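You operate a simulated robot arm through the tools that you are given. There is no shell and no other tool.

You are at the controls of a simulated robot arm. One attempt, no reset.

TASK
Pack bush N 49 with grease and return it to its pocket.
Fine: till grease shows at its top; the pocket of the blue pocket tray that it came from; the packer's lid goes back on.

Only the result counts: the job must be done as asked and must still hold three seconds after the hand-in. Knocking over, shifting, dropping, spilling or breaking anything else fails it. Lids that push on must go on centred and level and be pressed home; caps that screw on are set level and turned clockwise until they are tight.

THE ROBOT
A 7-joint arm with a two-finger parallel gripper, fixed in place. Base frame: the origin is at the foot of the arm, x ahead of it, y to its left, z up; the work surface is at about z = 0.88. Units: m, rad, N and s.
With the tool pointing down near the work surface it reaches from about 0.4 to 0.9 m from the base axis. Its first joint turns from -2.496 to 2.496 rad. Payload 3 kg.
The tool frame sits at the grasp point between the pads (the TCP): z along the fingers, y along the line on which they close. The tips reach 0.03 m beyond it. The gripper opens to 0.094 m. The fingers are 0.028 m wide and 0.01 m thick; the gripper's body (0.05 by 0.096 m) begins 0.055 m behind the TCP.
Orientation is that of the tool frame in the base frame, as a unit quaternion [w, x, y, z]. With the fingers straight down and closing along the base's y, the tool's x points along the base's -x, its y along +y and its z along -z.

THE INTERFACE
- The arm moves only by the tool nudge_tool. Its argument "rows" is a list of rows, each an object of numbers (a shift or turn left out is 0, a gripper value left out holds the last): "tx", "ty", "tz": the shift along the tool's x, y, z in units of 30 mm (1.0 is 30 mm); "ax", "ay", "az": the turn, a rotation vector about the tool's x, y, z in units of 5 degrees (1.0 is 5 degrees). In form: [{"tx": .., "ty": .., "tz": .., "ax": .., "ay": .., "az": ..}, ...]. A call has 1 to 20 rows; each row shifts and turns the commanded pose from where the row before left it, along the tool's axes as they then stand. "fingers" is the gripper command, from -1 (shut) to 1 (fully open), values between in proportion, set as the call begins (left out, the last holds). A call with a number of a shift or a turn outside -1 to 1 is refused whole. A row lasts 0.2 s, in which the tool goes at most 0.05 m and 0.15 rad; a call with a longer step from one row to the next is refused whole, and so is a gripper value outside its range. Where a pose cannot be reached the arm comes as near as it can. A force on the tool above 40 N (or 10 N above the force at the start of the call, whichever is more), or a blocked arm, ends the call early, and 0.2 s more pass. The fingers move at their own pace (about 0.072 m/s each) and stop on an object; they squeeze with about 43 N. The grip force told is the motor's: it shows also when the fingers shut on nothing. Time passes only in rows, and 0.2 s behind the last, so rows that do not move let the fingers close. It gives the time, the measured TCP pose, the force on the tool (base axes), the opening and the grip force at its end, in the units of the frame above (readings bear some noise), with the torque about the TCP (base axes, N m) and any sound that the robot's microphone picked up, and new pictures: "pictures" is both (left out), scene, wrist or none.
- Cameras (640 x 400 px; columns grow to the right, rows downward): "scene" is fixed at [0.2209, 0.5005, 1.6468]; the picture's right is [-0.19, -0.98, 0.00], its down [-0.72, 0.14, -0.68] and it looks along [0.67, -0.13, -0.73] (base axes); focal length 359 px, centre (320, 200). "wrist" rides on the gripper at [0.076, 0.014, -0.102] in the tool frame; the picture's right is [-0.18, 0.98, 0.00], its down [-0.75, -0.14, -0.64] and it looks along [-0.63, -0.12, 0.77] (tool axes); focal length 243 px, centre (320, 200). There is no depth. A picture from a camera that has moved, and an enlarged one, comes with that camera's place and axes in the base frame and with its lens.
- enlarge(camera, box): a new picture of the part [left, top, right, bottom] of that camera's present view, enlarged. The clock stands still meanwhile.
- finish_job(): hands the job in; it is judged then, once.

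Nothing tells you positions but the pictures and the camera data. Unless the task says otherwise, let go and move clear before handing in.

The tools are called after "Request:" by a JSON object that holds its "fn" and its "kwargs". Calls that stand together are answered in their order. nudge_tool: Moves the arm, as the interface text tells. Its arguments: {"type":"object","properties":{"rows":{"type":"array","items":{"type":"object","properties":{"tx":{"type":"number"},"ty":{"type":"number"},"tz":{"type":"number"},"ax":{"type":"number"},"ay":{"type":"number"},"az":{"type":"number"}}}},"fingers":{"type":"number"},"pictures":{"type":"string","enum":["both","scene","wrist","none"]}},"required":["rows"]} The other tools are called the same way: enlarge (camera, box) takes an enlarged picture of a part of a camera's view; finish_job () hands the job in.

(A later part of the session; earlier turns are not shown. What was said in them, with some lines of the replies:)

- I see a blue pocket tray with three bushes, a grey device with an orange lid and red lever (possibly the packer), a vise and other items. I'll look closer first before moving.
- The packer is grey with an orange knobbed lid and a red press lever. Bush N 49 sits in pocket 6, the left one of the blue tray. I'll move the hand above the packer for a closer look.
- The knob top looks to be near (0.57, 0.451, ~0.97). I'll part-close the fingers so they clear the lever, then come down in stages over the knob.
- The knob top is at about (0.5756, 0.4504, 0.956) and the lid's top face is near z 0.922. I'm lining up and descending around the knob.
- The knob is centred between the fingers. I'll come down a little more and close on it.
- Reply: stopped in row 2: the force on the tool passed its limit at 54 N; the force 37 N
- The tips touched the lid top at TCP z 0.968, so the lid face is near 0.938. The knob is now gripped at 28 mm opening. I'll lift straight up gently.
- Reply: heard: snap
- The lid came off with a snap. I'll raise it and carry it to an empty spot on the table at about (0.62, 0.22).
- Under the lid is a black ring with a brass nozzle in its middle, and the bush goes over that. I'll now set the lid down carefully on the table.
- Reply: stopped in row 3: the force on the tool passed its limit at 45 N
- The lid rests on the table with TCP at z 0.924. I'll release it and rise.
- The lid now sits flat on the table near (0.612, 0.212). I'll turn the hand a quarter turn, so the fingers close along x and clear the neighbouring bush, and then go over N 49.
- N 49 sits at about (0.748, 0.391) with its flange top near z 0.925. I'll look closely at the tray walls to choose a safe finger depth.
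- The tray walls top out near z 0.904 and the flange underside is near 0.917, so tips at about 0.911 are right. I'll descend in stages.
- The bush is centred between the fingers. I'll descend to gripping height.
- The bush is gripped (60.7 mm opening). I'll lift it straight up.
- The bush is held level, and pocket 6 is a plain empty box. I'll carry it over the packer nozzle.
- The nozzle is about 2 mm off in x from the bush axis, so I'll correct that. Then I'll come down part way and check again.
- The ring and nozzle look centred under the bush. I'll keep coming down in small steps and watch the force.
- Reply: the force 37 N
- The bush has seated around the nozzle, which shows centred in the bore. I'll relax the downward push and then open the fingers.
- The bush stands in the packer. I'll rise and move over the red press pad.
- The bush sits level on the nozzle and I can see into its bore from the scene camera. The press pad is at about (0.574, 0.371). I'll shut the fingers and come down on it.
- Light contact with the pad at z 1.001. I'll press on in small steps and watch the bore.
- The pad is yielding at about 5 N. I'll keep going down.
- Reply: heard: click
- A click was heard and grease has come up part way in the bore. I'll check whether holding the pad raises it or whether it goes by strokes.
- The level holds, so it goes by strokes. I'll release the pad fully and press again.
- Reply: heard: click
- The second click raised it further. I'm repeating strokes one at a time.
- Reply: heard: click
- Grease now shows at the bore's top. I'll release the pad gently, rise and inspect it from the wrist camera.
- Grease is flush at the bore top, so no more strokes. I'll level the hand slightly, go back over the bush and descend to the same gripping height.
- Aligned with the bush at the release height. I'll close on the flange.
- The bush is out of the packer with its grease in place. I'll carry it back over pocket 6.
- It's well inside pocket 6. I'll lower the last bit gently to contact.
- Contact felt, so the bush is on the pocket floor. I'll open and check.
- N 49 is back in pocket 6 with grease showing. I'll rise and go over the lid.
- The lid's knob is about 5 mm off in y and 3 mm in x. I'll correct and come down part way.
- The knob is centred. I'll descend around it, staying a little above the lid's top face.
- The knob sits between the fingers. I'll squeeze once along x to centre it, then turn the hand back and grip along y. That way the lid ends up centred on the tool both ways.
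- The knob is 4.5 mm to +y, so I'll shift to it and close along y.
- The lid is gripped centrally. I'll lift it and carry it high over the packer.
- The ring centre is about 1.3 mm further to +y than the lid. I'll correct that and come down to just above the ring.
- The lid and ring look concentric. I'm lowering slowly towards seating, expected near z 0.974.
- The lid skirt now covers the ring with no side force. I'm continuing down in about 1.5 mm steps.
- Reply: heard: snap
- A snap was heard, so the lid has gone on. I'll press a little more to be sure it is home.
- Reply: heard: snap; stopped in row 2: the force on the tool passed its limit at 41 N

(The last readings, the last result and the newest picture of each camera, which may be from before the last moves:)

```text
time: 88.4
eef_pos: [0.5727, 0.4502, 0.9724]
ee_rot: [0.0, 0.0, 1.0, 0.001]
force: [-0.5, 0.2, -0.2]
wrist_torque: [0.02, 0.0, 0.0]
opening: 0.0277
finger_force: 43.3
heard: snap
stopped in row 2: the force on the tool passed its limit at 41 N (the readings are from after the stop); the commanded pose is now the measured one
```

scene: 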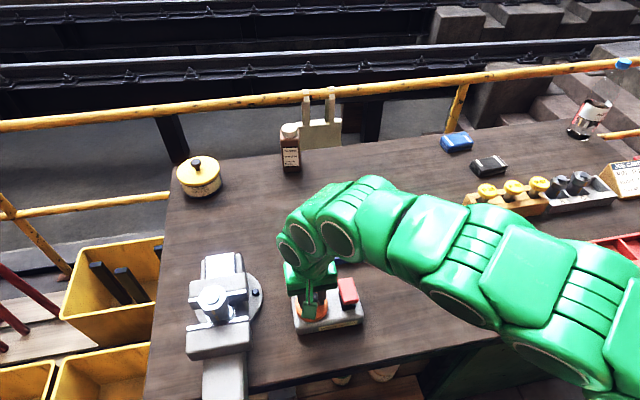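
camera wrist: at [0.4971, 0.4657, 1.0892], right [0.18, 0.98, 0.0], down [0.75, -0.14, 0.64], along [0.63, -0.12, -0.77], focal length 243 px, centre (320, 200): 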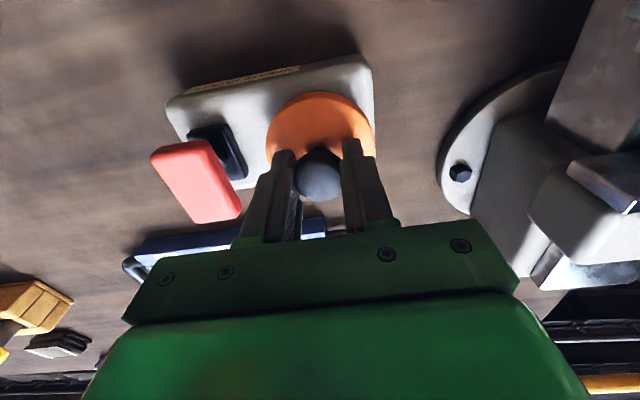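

Request:
{"fn": "enlarge", "kwargs": {"camera": "scene", "box": [270, 250, 366, 322]}}

Request:
{"fn": "enlarge", "kwargs": {"camera": "wrist", "box": [220, 50, 420, 200]}}

```text
5.56 times, centred on (318, 286) of scene
camera zoom: at [0.2209, 0.5005, 1.6468], right [-0.19, -0.98, 0.0], down [-0.72, 0.14, -0.68], along [0.67, -0.13, -0.73], focal length 1994 px, centre (331, -278)
```

zoom: 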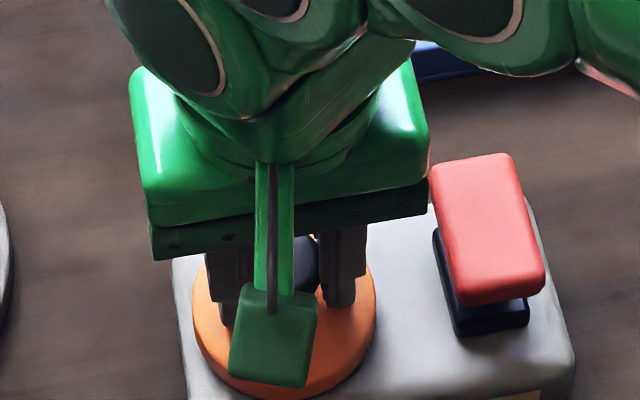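

```text
2.67 times, centred on (320, 125) of wrist
camera zoom: at [0.4974, 0.4657, 1.0749], right [0.18, 0.98, 0.0], down [0.75, -0.14, 0.64], along [0.63, -0.12, -0.77], focal length 647 px, centre (320, 400)
```

zoom: 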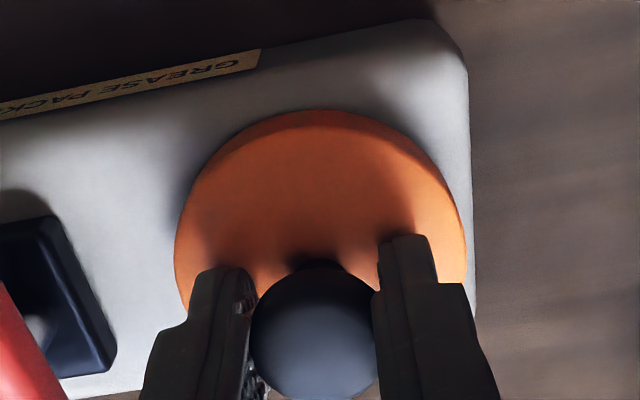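

A second snap was heard and I can't tell if the rebound popped it loose. I'll let go, rise, and press on the knob from above with closed fingers, which cannot pull it off.

Request:
{"fn": "nudge_tool", "kwargs": {"rows": [{}, {}, {}, {"tz": -0.4}, {"tz": -0.6}, {"tz": -0.8}, {"tz": -0.6}, {}], "fingers": 0.3}}

Request:
{"fn": "enlarge", "kwargs": {"camera": "scene", "box": [270, 250, 366, 322]}}

Request:
{"fn": "enlarge", "kwargs": {"camera": "wrist", "box": [220, 40, 420, 190]}}

```text
time: 90.2
eef_pos: [0.574, 0.4504, 1.044]
ee_rot: [0.001, -0.001, 1.0, 0.001]
force: [-0.3, -0.2, -0.4]
wrist_torque: [-0.03, -0.01, 0.01]
opening: 0.0611
finger_force: 0.1
heard: snap
camera wrist: at [0.497, 0.4654, 1.146], right [0.18, 0.98, 0.0], down [0.75, -0.14, 0.64], along [0.63, -0.12, -0.77], focal length 243 px, centre (320, 200)
```

scene: 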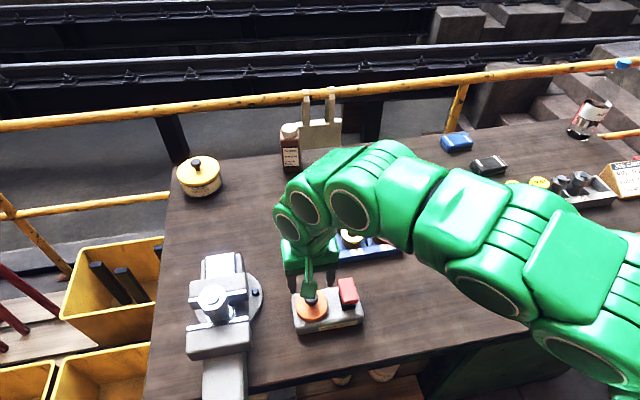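
wrist: 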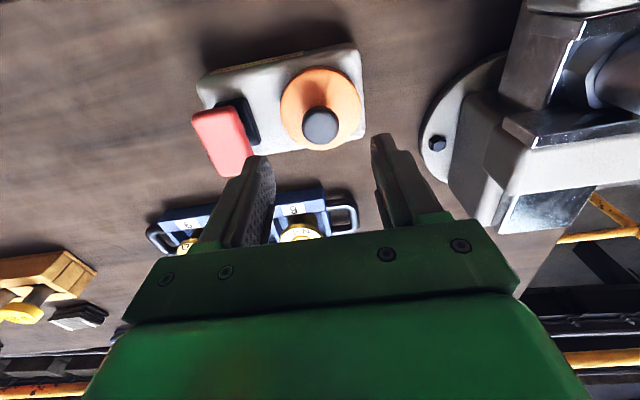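

```text
5.56 times, centred on (318, 286) of scene
camera zoom: at [0.2209, 0.5005, 1.6468], right [-0.19, -0.98, 0.0], down [-0.72, 0.14, -0.68], along [0.67, -0.13, -0.73], focal length 1994 px, centre (331, -278)
```

zoom: 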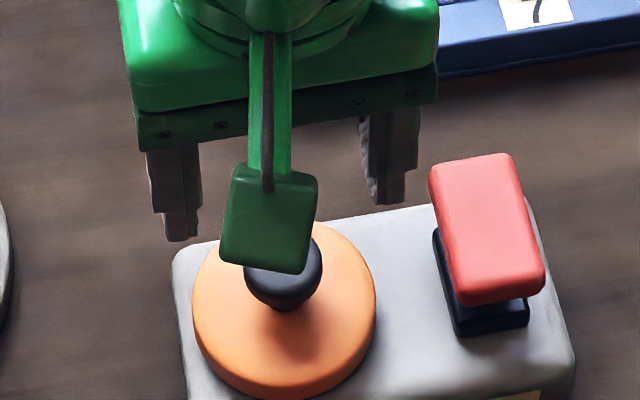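

```text
2.67 times, centred on (320, 115) of wrist
camera zoom: at [0.497, 0.4654, 1.146], right [0.18, 0.98, 0.0], down [0.75, -0.14, 0.64], along [0.63, -0.12, -0.77], focal length 647 px, centre (320, 427)
```

zoom: 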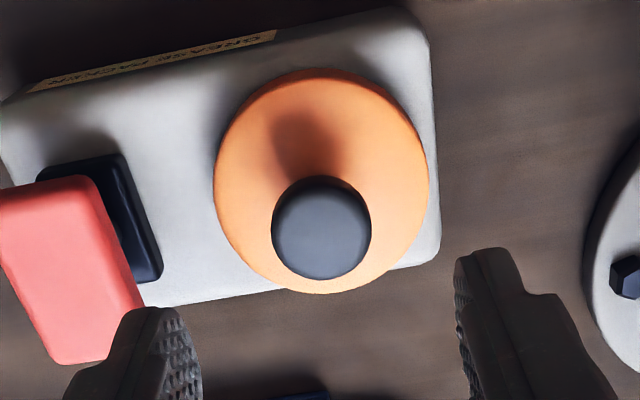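

The lid looks level and concentric, as it did at the start. I'll close the fingers and press down on the knob from above to confirm that it is home.

Request:
{"fn": "nudge_tool", "kwargs": {"rows": [{}, {}, {}, {"tz": 0.4}, {"tz": 0.4}, {"tz": 0.2}, {}], "fingers": -1, "pictures": "wrist"}}

```text
time: 91.8
eef_pos: [0.5726, 0.4502, 1.0138]
ee_rot: [0.001, -0.001, 1.0, 0.001]
force: [0.0, -1.0, -0.2]
wrist_torque: [0.02, 0.0, 0.01]
opening: 0.0
finger_force: 32.7
camera wrist: at [0.4972, 0.4657, 1.1164], right [0.18, 0.98, 0.0], down [0.75, -0.14, 0.64], along [0.63, -0.12, -0.77], focal length 243 px, centre (320, 200)
```

wrist: 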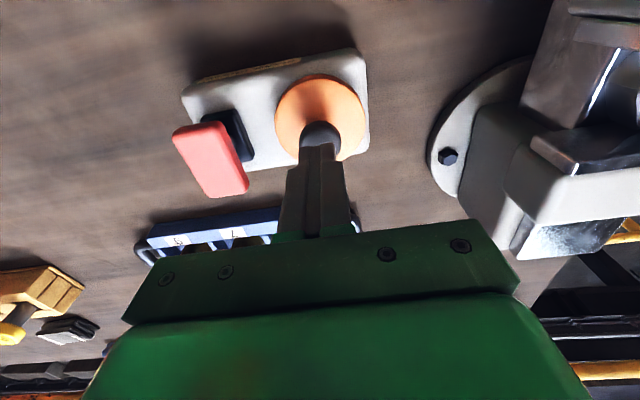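

Request:
{"fn": "nudge_tool", "kwargs": {"rows": [{"tz": 0.1}, {"tz": 0.1}, {"tz": 0.08}, {}], "pictures": "none"}}

```text
time: 92.8
eef_pos: [0.5745, 0.4504, 1.0048]
ee_rot: [0.001, -0.001, 1.0, 0.001]
force: [-0.2, -0.8, 1.0]
wrist_torque: [0.0, 0.0, 0.01]
opening: 0.0
finger_force: 33.2
```

Request:
{"fn": "nudge_tool", "kwargs": {"rows": [{"tz": 0.06}, {"tz": 0.05}, {}], "pictures": "none"}}

```text
time: 93.6
eef_pos: [0.573, 0.4502, 1.0035]
ee_rot: [0.001, 0.0, 1.0, 0.0]
force: [0.7, 0.2, 0.5]
wrist_torque: [0.0, -0.01, -0.02]
opening: 0.0
finger_force: 33.2
```

Request:
{"fn": "nudge_tool", "kwargs": {"rows": [{"tz": 0.05}, {}], "pictures": "none"}}

Request:
{"fn": "nudge_tool", "kwargs": {"rows": [{"tz": 0.04}, {}], "pictures": "wrist"}}

```text
time: 94.2
eef_pos: [0.5733, 0.4495, 1.0004]
ee_rot: [0.001, -0.001, 1.0, 0.001]
force: [0.0, 0.0, 0.2]
wrist_torque: [-0.02, 0.01, 0.0]
opening: 0.0003
finger_force: 32.8
```

```text
time: 94.8
eef_pos: [0.5732, 0.4501, 0.9995]
ee_rot: [0.001, -0.001, 1.0, 0.002]
force: [-0.9, 0.6, 0.4]
wrist_torque: [-0.02, 0.0, -0.01]
opening: 0.0
finger_force: 33.2
camera wrist: at [0.4975, 0.4659, 1.1026], right [0.18, 0.98, 0.0], down [0.75, -0.14, 0.64], along [0.63, -0.12, -0.77], focal length 243 px, centre (320, 200)
```

wrist: 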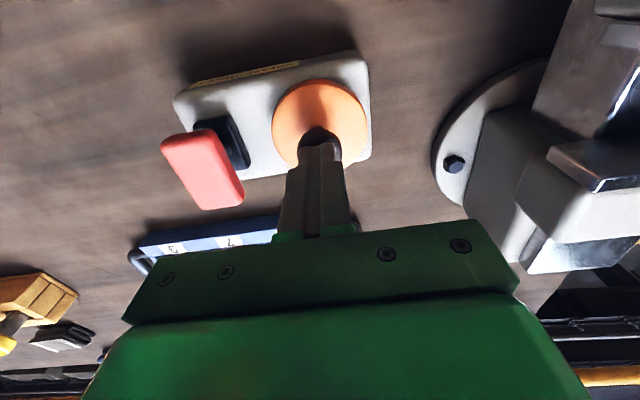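

Request:
{"fn": "nudge_tool", "kwargs": {"rows": [{"tz": 0.05}, {}], "pictures": "none"}}

Request:
{"fn": "nudge_tool", "kwargs": {"rows": [{"tz": 0.05}, {}], "pictures": "none"}}

Request:
{"fn": "nudge_tool", "kwargs": {"rows": [{"tz": 0.04}, {}], "pictures": "wrist"}}

```text
time: 95.4
eef_pos: [0.5731, 0.4507, 0.9983]
ee_rot: [0.001, -0.002, 1.0, 0.002]
force: [0.9, -0.7, -0.4]
wrist_torque: [0.01, -0.01, -0.01]
opening: 0.0
finger_force: 32.9
```

```text
time: 96.0
eef_pos: [0.5732, 0.4506, 0.9983]
ee_rot: [0.001, -0.003, 1.0, 0.001]
force: [-4.9, -3.6, 12.6]
wrist_torque: [-0.14, 0.17, 0.01]
opening: 0.0
finger_force: 33.3
```

```text
time: 96.8
eef_pos: [0.5739, 0.4517, 0.9969]
ee_rot: [0.003, -0.001, 1.0, 0.002]
force: [-4.9, -3.0, 8.8]
wrist_torque: [-0.12, 0.21, 0.0]
opening: 0.0
finger_force: 32.7
stopped in row 2: the force on the tool passed its limit at 41 N (the readings are from after the stop); the commanded pose is now the measured one
camera wrist: at [0.4974, 0.466, 1.1001], right [0.18, 0.98, 0.0], down [0.75, -0.14, 0.64], along [0.63, -0.11, -0.76], focal length 243 px, centre (320, 200)
```

wrist: 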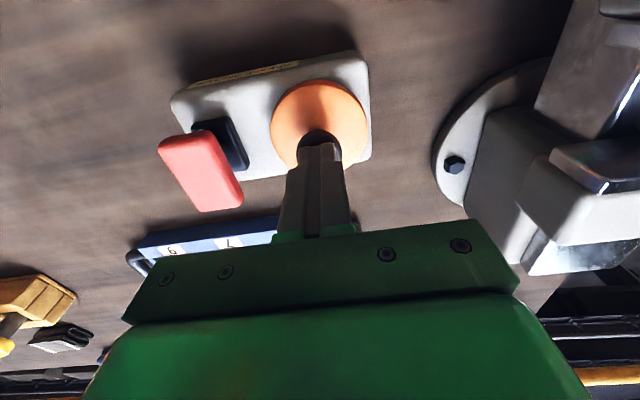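

Pressing at 41 N gave no new snap and no movement, so the lid is home. I'll rise clear and inspect everything.

Request:
{"fn": "nudge_tool", "kwargs": {"rows": [{"tz": -0.2}, {"tz": -0.5}, {"tz": -0.8}, {"tz": -1}, {"tz": -1}, {"tz": -1}, {}]}}

Request:
{"fn": "enlarge", "kwargs": {"camera": "scene", "box": [270, 250, 390, 340]}}

Request:
{"fn": "enlarge", "kwargs": {"camera": "wrist", "box": [200, 20, 400, 145]}}

```text
time: 98.4
eef_pos: [0.5727, 0.4495, 1.1323]
ee_rot: [0.002, 0.0, 1.0, 0.002]
force: [-0.6, 0.0, 0.4]
wrist_torque: [-0.03, 0.04, 0.0]
opening: 0.0
finger_force: 32.8
camera wrist: at [0.4968, 0.4649, 1.2342], right [0.18, 0.98, 0.0], down [0.75, -0.14, 0.64], along [0.63, -0.12, -0.76], focal length 243 px, centre (320, 200)
```

scene: 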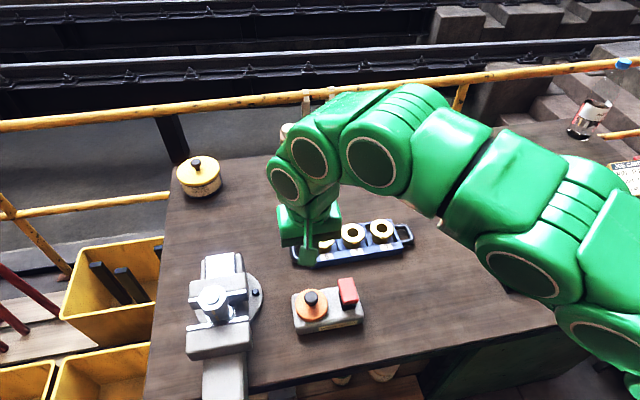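
wrist: 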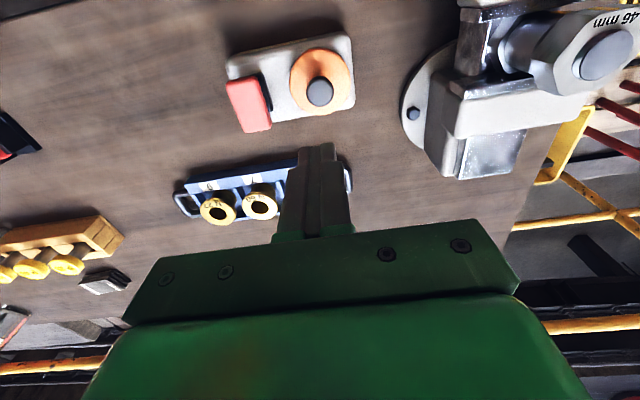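

```text
4.44 times, centred on (330, 295) of scene
camera zoom: at [0.2209, 0.5005, 1.6468], right [-0.19, -0.98, 0.0], down [-0.72, 0.14, -0.68], along [0.67, -0.13, -0.73], focal length 1595 px, centre (276, -222)
```

zoom: 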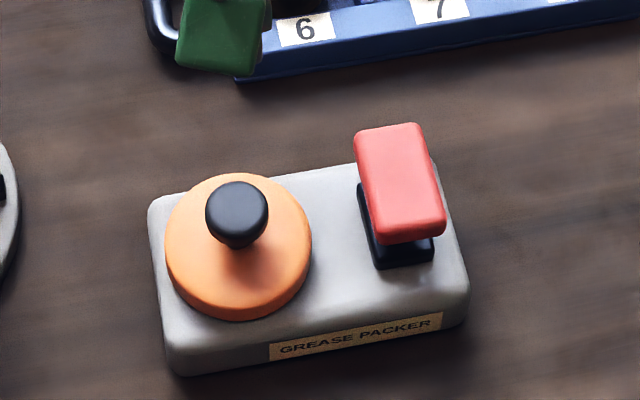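

```text
3.20 times, centred on (300, 82) of wrist
camera zoom: at [0.4968, 0.4649, 1.2342], right [0.18, 0.98, 0.0], down [0.75, -0.14, 0.64], along [0.63, -0.12, -0.76], focal length 776 px, centre (384, 576)
```

zoom: 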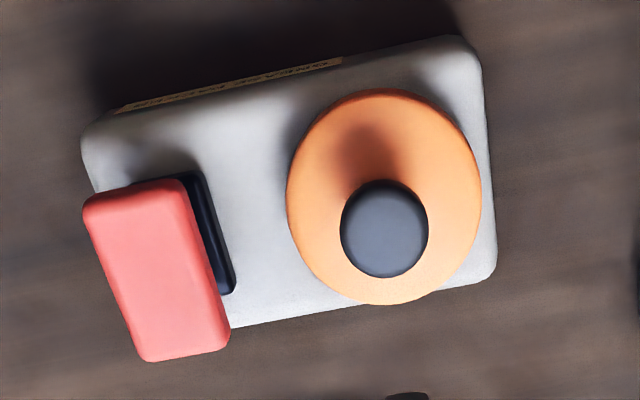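

The lid is level and centred as before. I'll retreat towards the start pose for a last look at the tray and packer.

Request:
{"fn": "nudge_tool", "kwargs": {"rows": [{"tz": -0.5, "ty": -0.8, "tx": -0.2}, {"tz": -0.5, "ty": -0.9, "tx": -0.25}, {"tz": -0.5, "ty": -0.9, "tx": -0.25}, {"tz": -0.5, "ty": -0.9, "tx": -0.25}, {"ty": -0.9, "tx": -0.25}, {"ty": -0.9, "tx": -0.25}, {"ty": -0.9, "tx": -0.25}, {"ty": -0.9, "tx": -0.25}, {"ty": -0.9, "tx": -0.25}, {"ty": -0.9, "tx": -0.25}, {}, {}], "fingers": 1}}

Request:
{"fn": "enlarge", "kwargs": {"camera": "scene", "box": [270, 200, 430, 300]}}

Request:
{"fn": "enlarge", "kwargs": {"camera": "scene", "box": [260, 260, 400, 348]}}

Request:
{"fn": "enlarge", "kwargs": {"camera": "wrist", "box": [300, 30, 540, 180]}}

```text
time: 101.0
eef_pos: [0.6474, 0.1828, 1.1913]
ee_rot: [0.001, -0.002, 1.0, 0.002]
force: [-0.9, -0.3, 0.3]
wrist_torque: [-0.01, -0.02, 0.03]
opening: 0.0941
finger_force: 0.0
camera wrist: at [0.5713, 0.1984, 1.2938], right [0.18, 0.98, 0.0], down [0.75, -0.14, 0.64], along [0.63, -0.11, -0.76], focal length 243 px, centre (320, 200)
```

scene: 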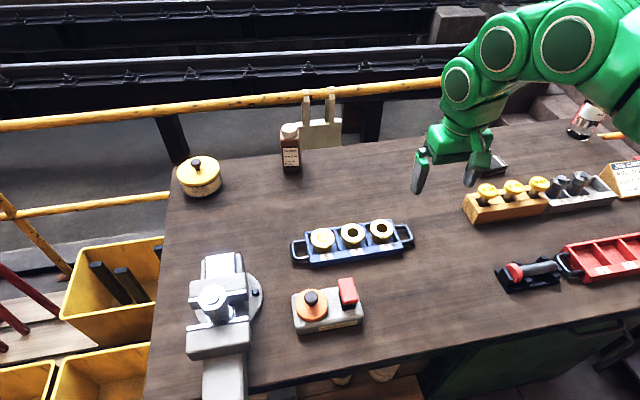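
wrist: 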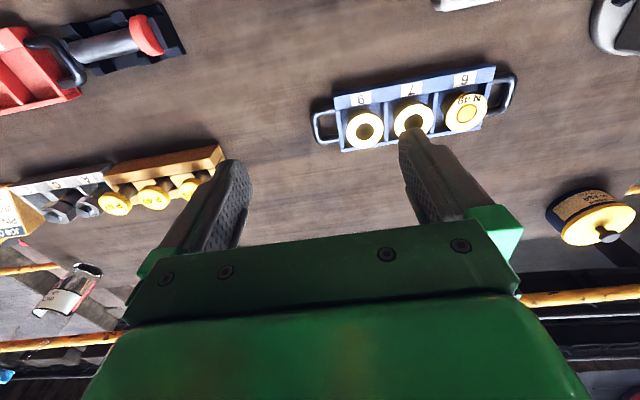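

```text
4.00 times, centred on (350, 250) of scene
camera zoom: at [0.2209, 0.5005, 1.6468], right [-0.19, -0.98, 0.0], down [-0.72, 0.14, -0.68], along [0.67, -0.13, -0.73], focal length 1436 px, centre (200, 0)
```

zoom: 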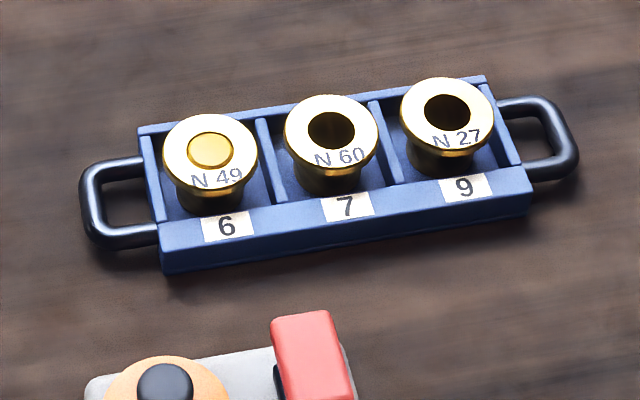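

```text
4.55 times, centred on (330, 304) of scene
camera zoom: at [0.2209, 0.5005, 1.6468], right [-0.19, -0.98, 0.0], down [-0.72, 0.14, -0.68], along [0.67, -0.13, -0.73], focal length 1631 px, centre (274, -273)
```

zoom: 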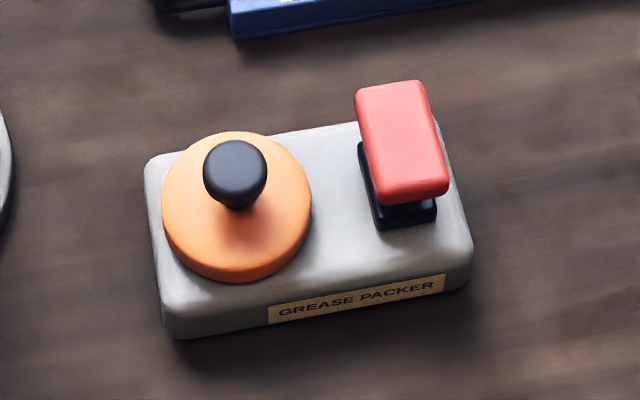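

```text
2.67 times, centred on (420, 105) of wrist
camera zoom: at [0.5713, 0.1984, 1.2938], right [0.18, 0.98, 0.0], down [0.75, -0.14, 0.64], along [0.63, -0.11, -0.76], focal length 647 px, centre (53, 453)
```

zoom: 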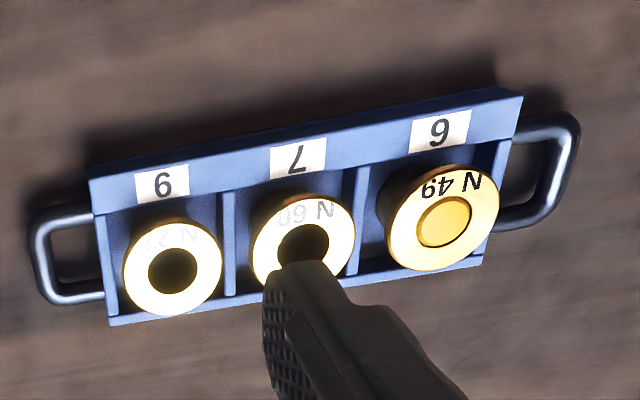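

N 49 is back in pocket 6 with grease showing at its top. The packer's lid sits level and in the same place on the body as at the start. The hand is clear and nothing else has been disturbed, so I'm handing the job in.

Request:
{"fn": "finish_job", "kwargs": {}}

```text
The job is handed in.
```

Bush N 49 is packed with grease and back in pocket 6 of the blue tray. Three strokes of the packer brought the grease up to the top of its bore.

The packer's lid is back on, level and centred. It snapped when seated and snapped again as I pressed and let go. A 41 N press on the knob afterwards gave no further snap or movement, so I take it to be fully home.

The packer itself may have shifted by about 1 mm from the pressing; nothing else looks disturbed. The hand was open and clear when I handed the job in.
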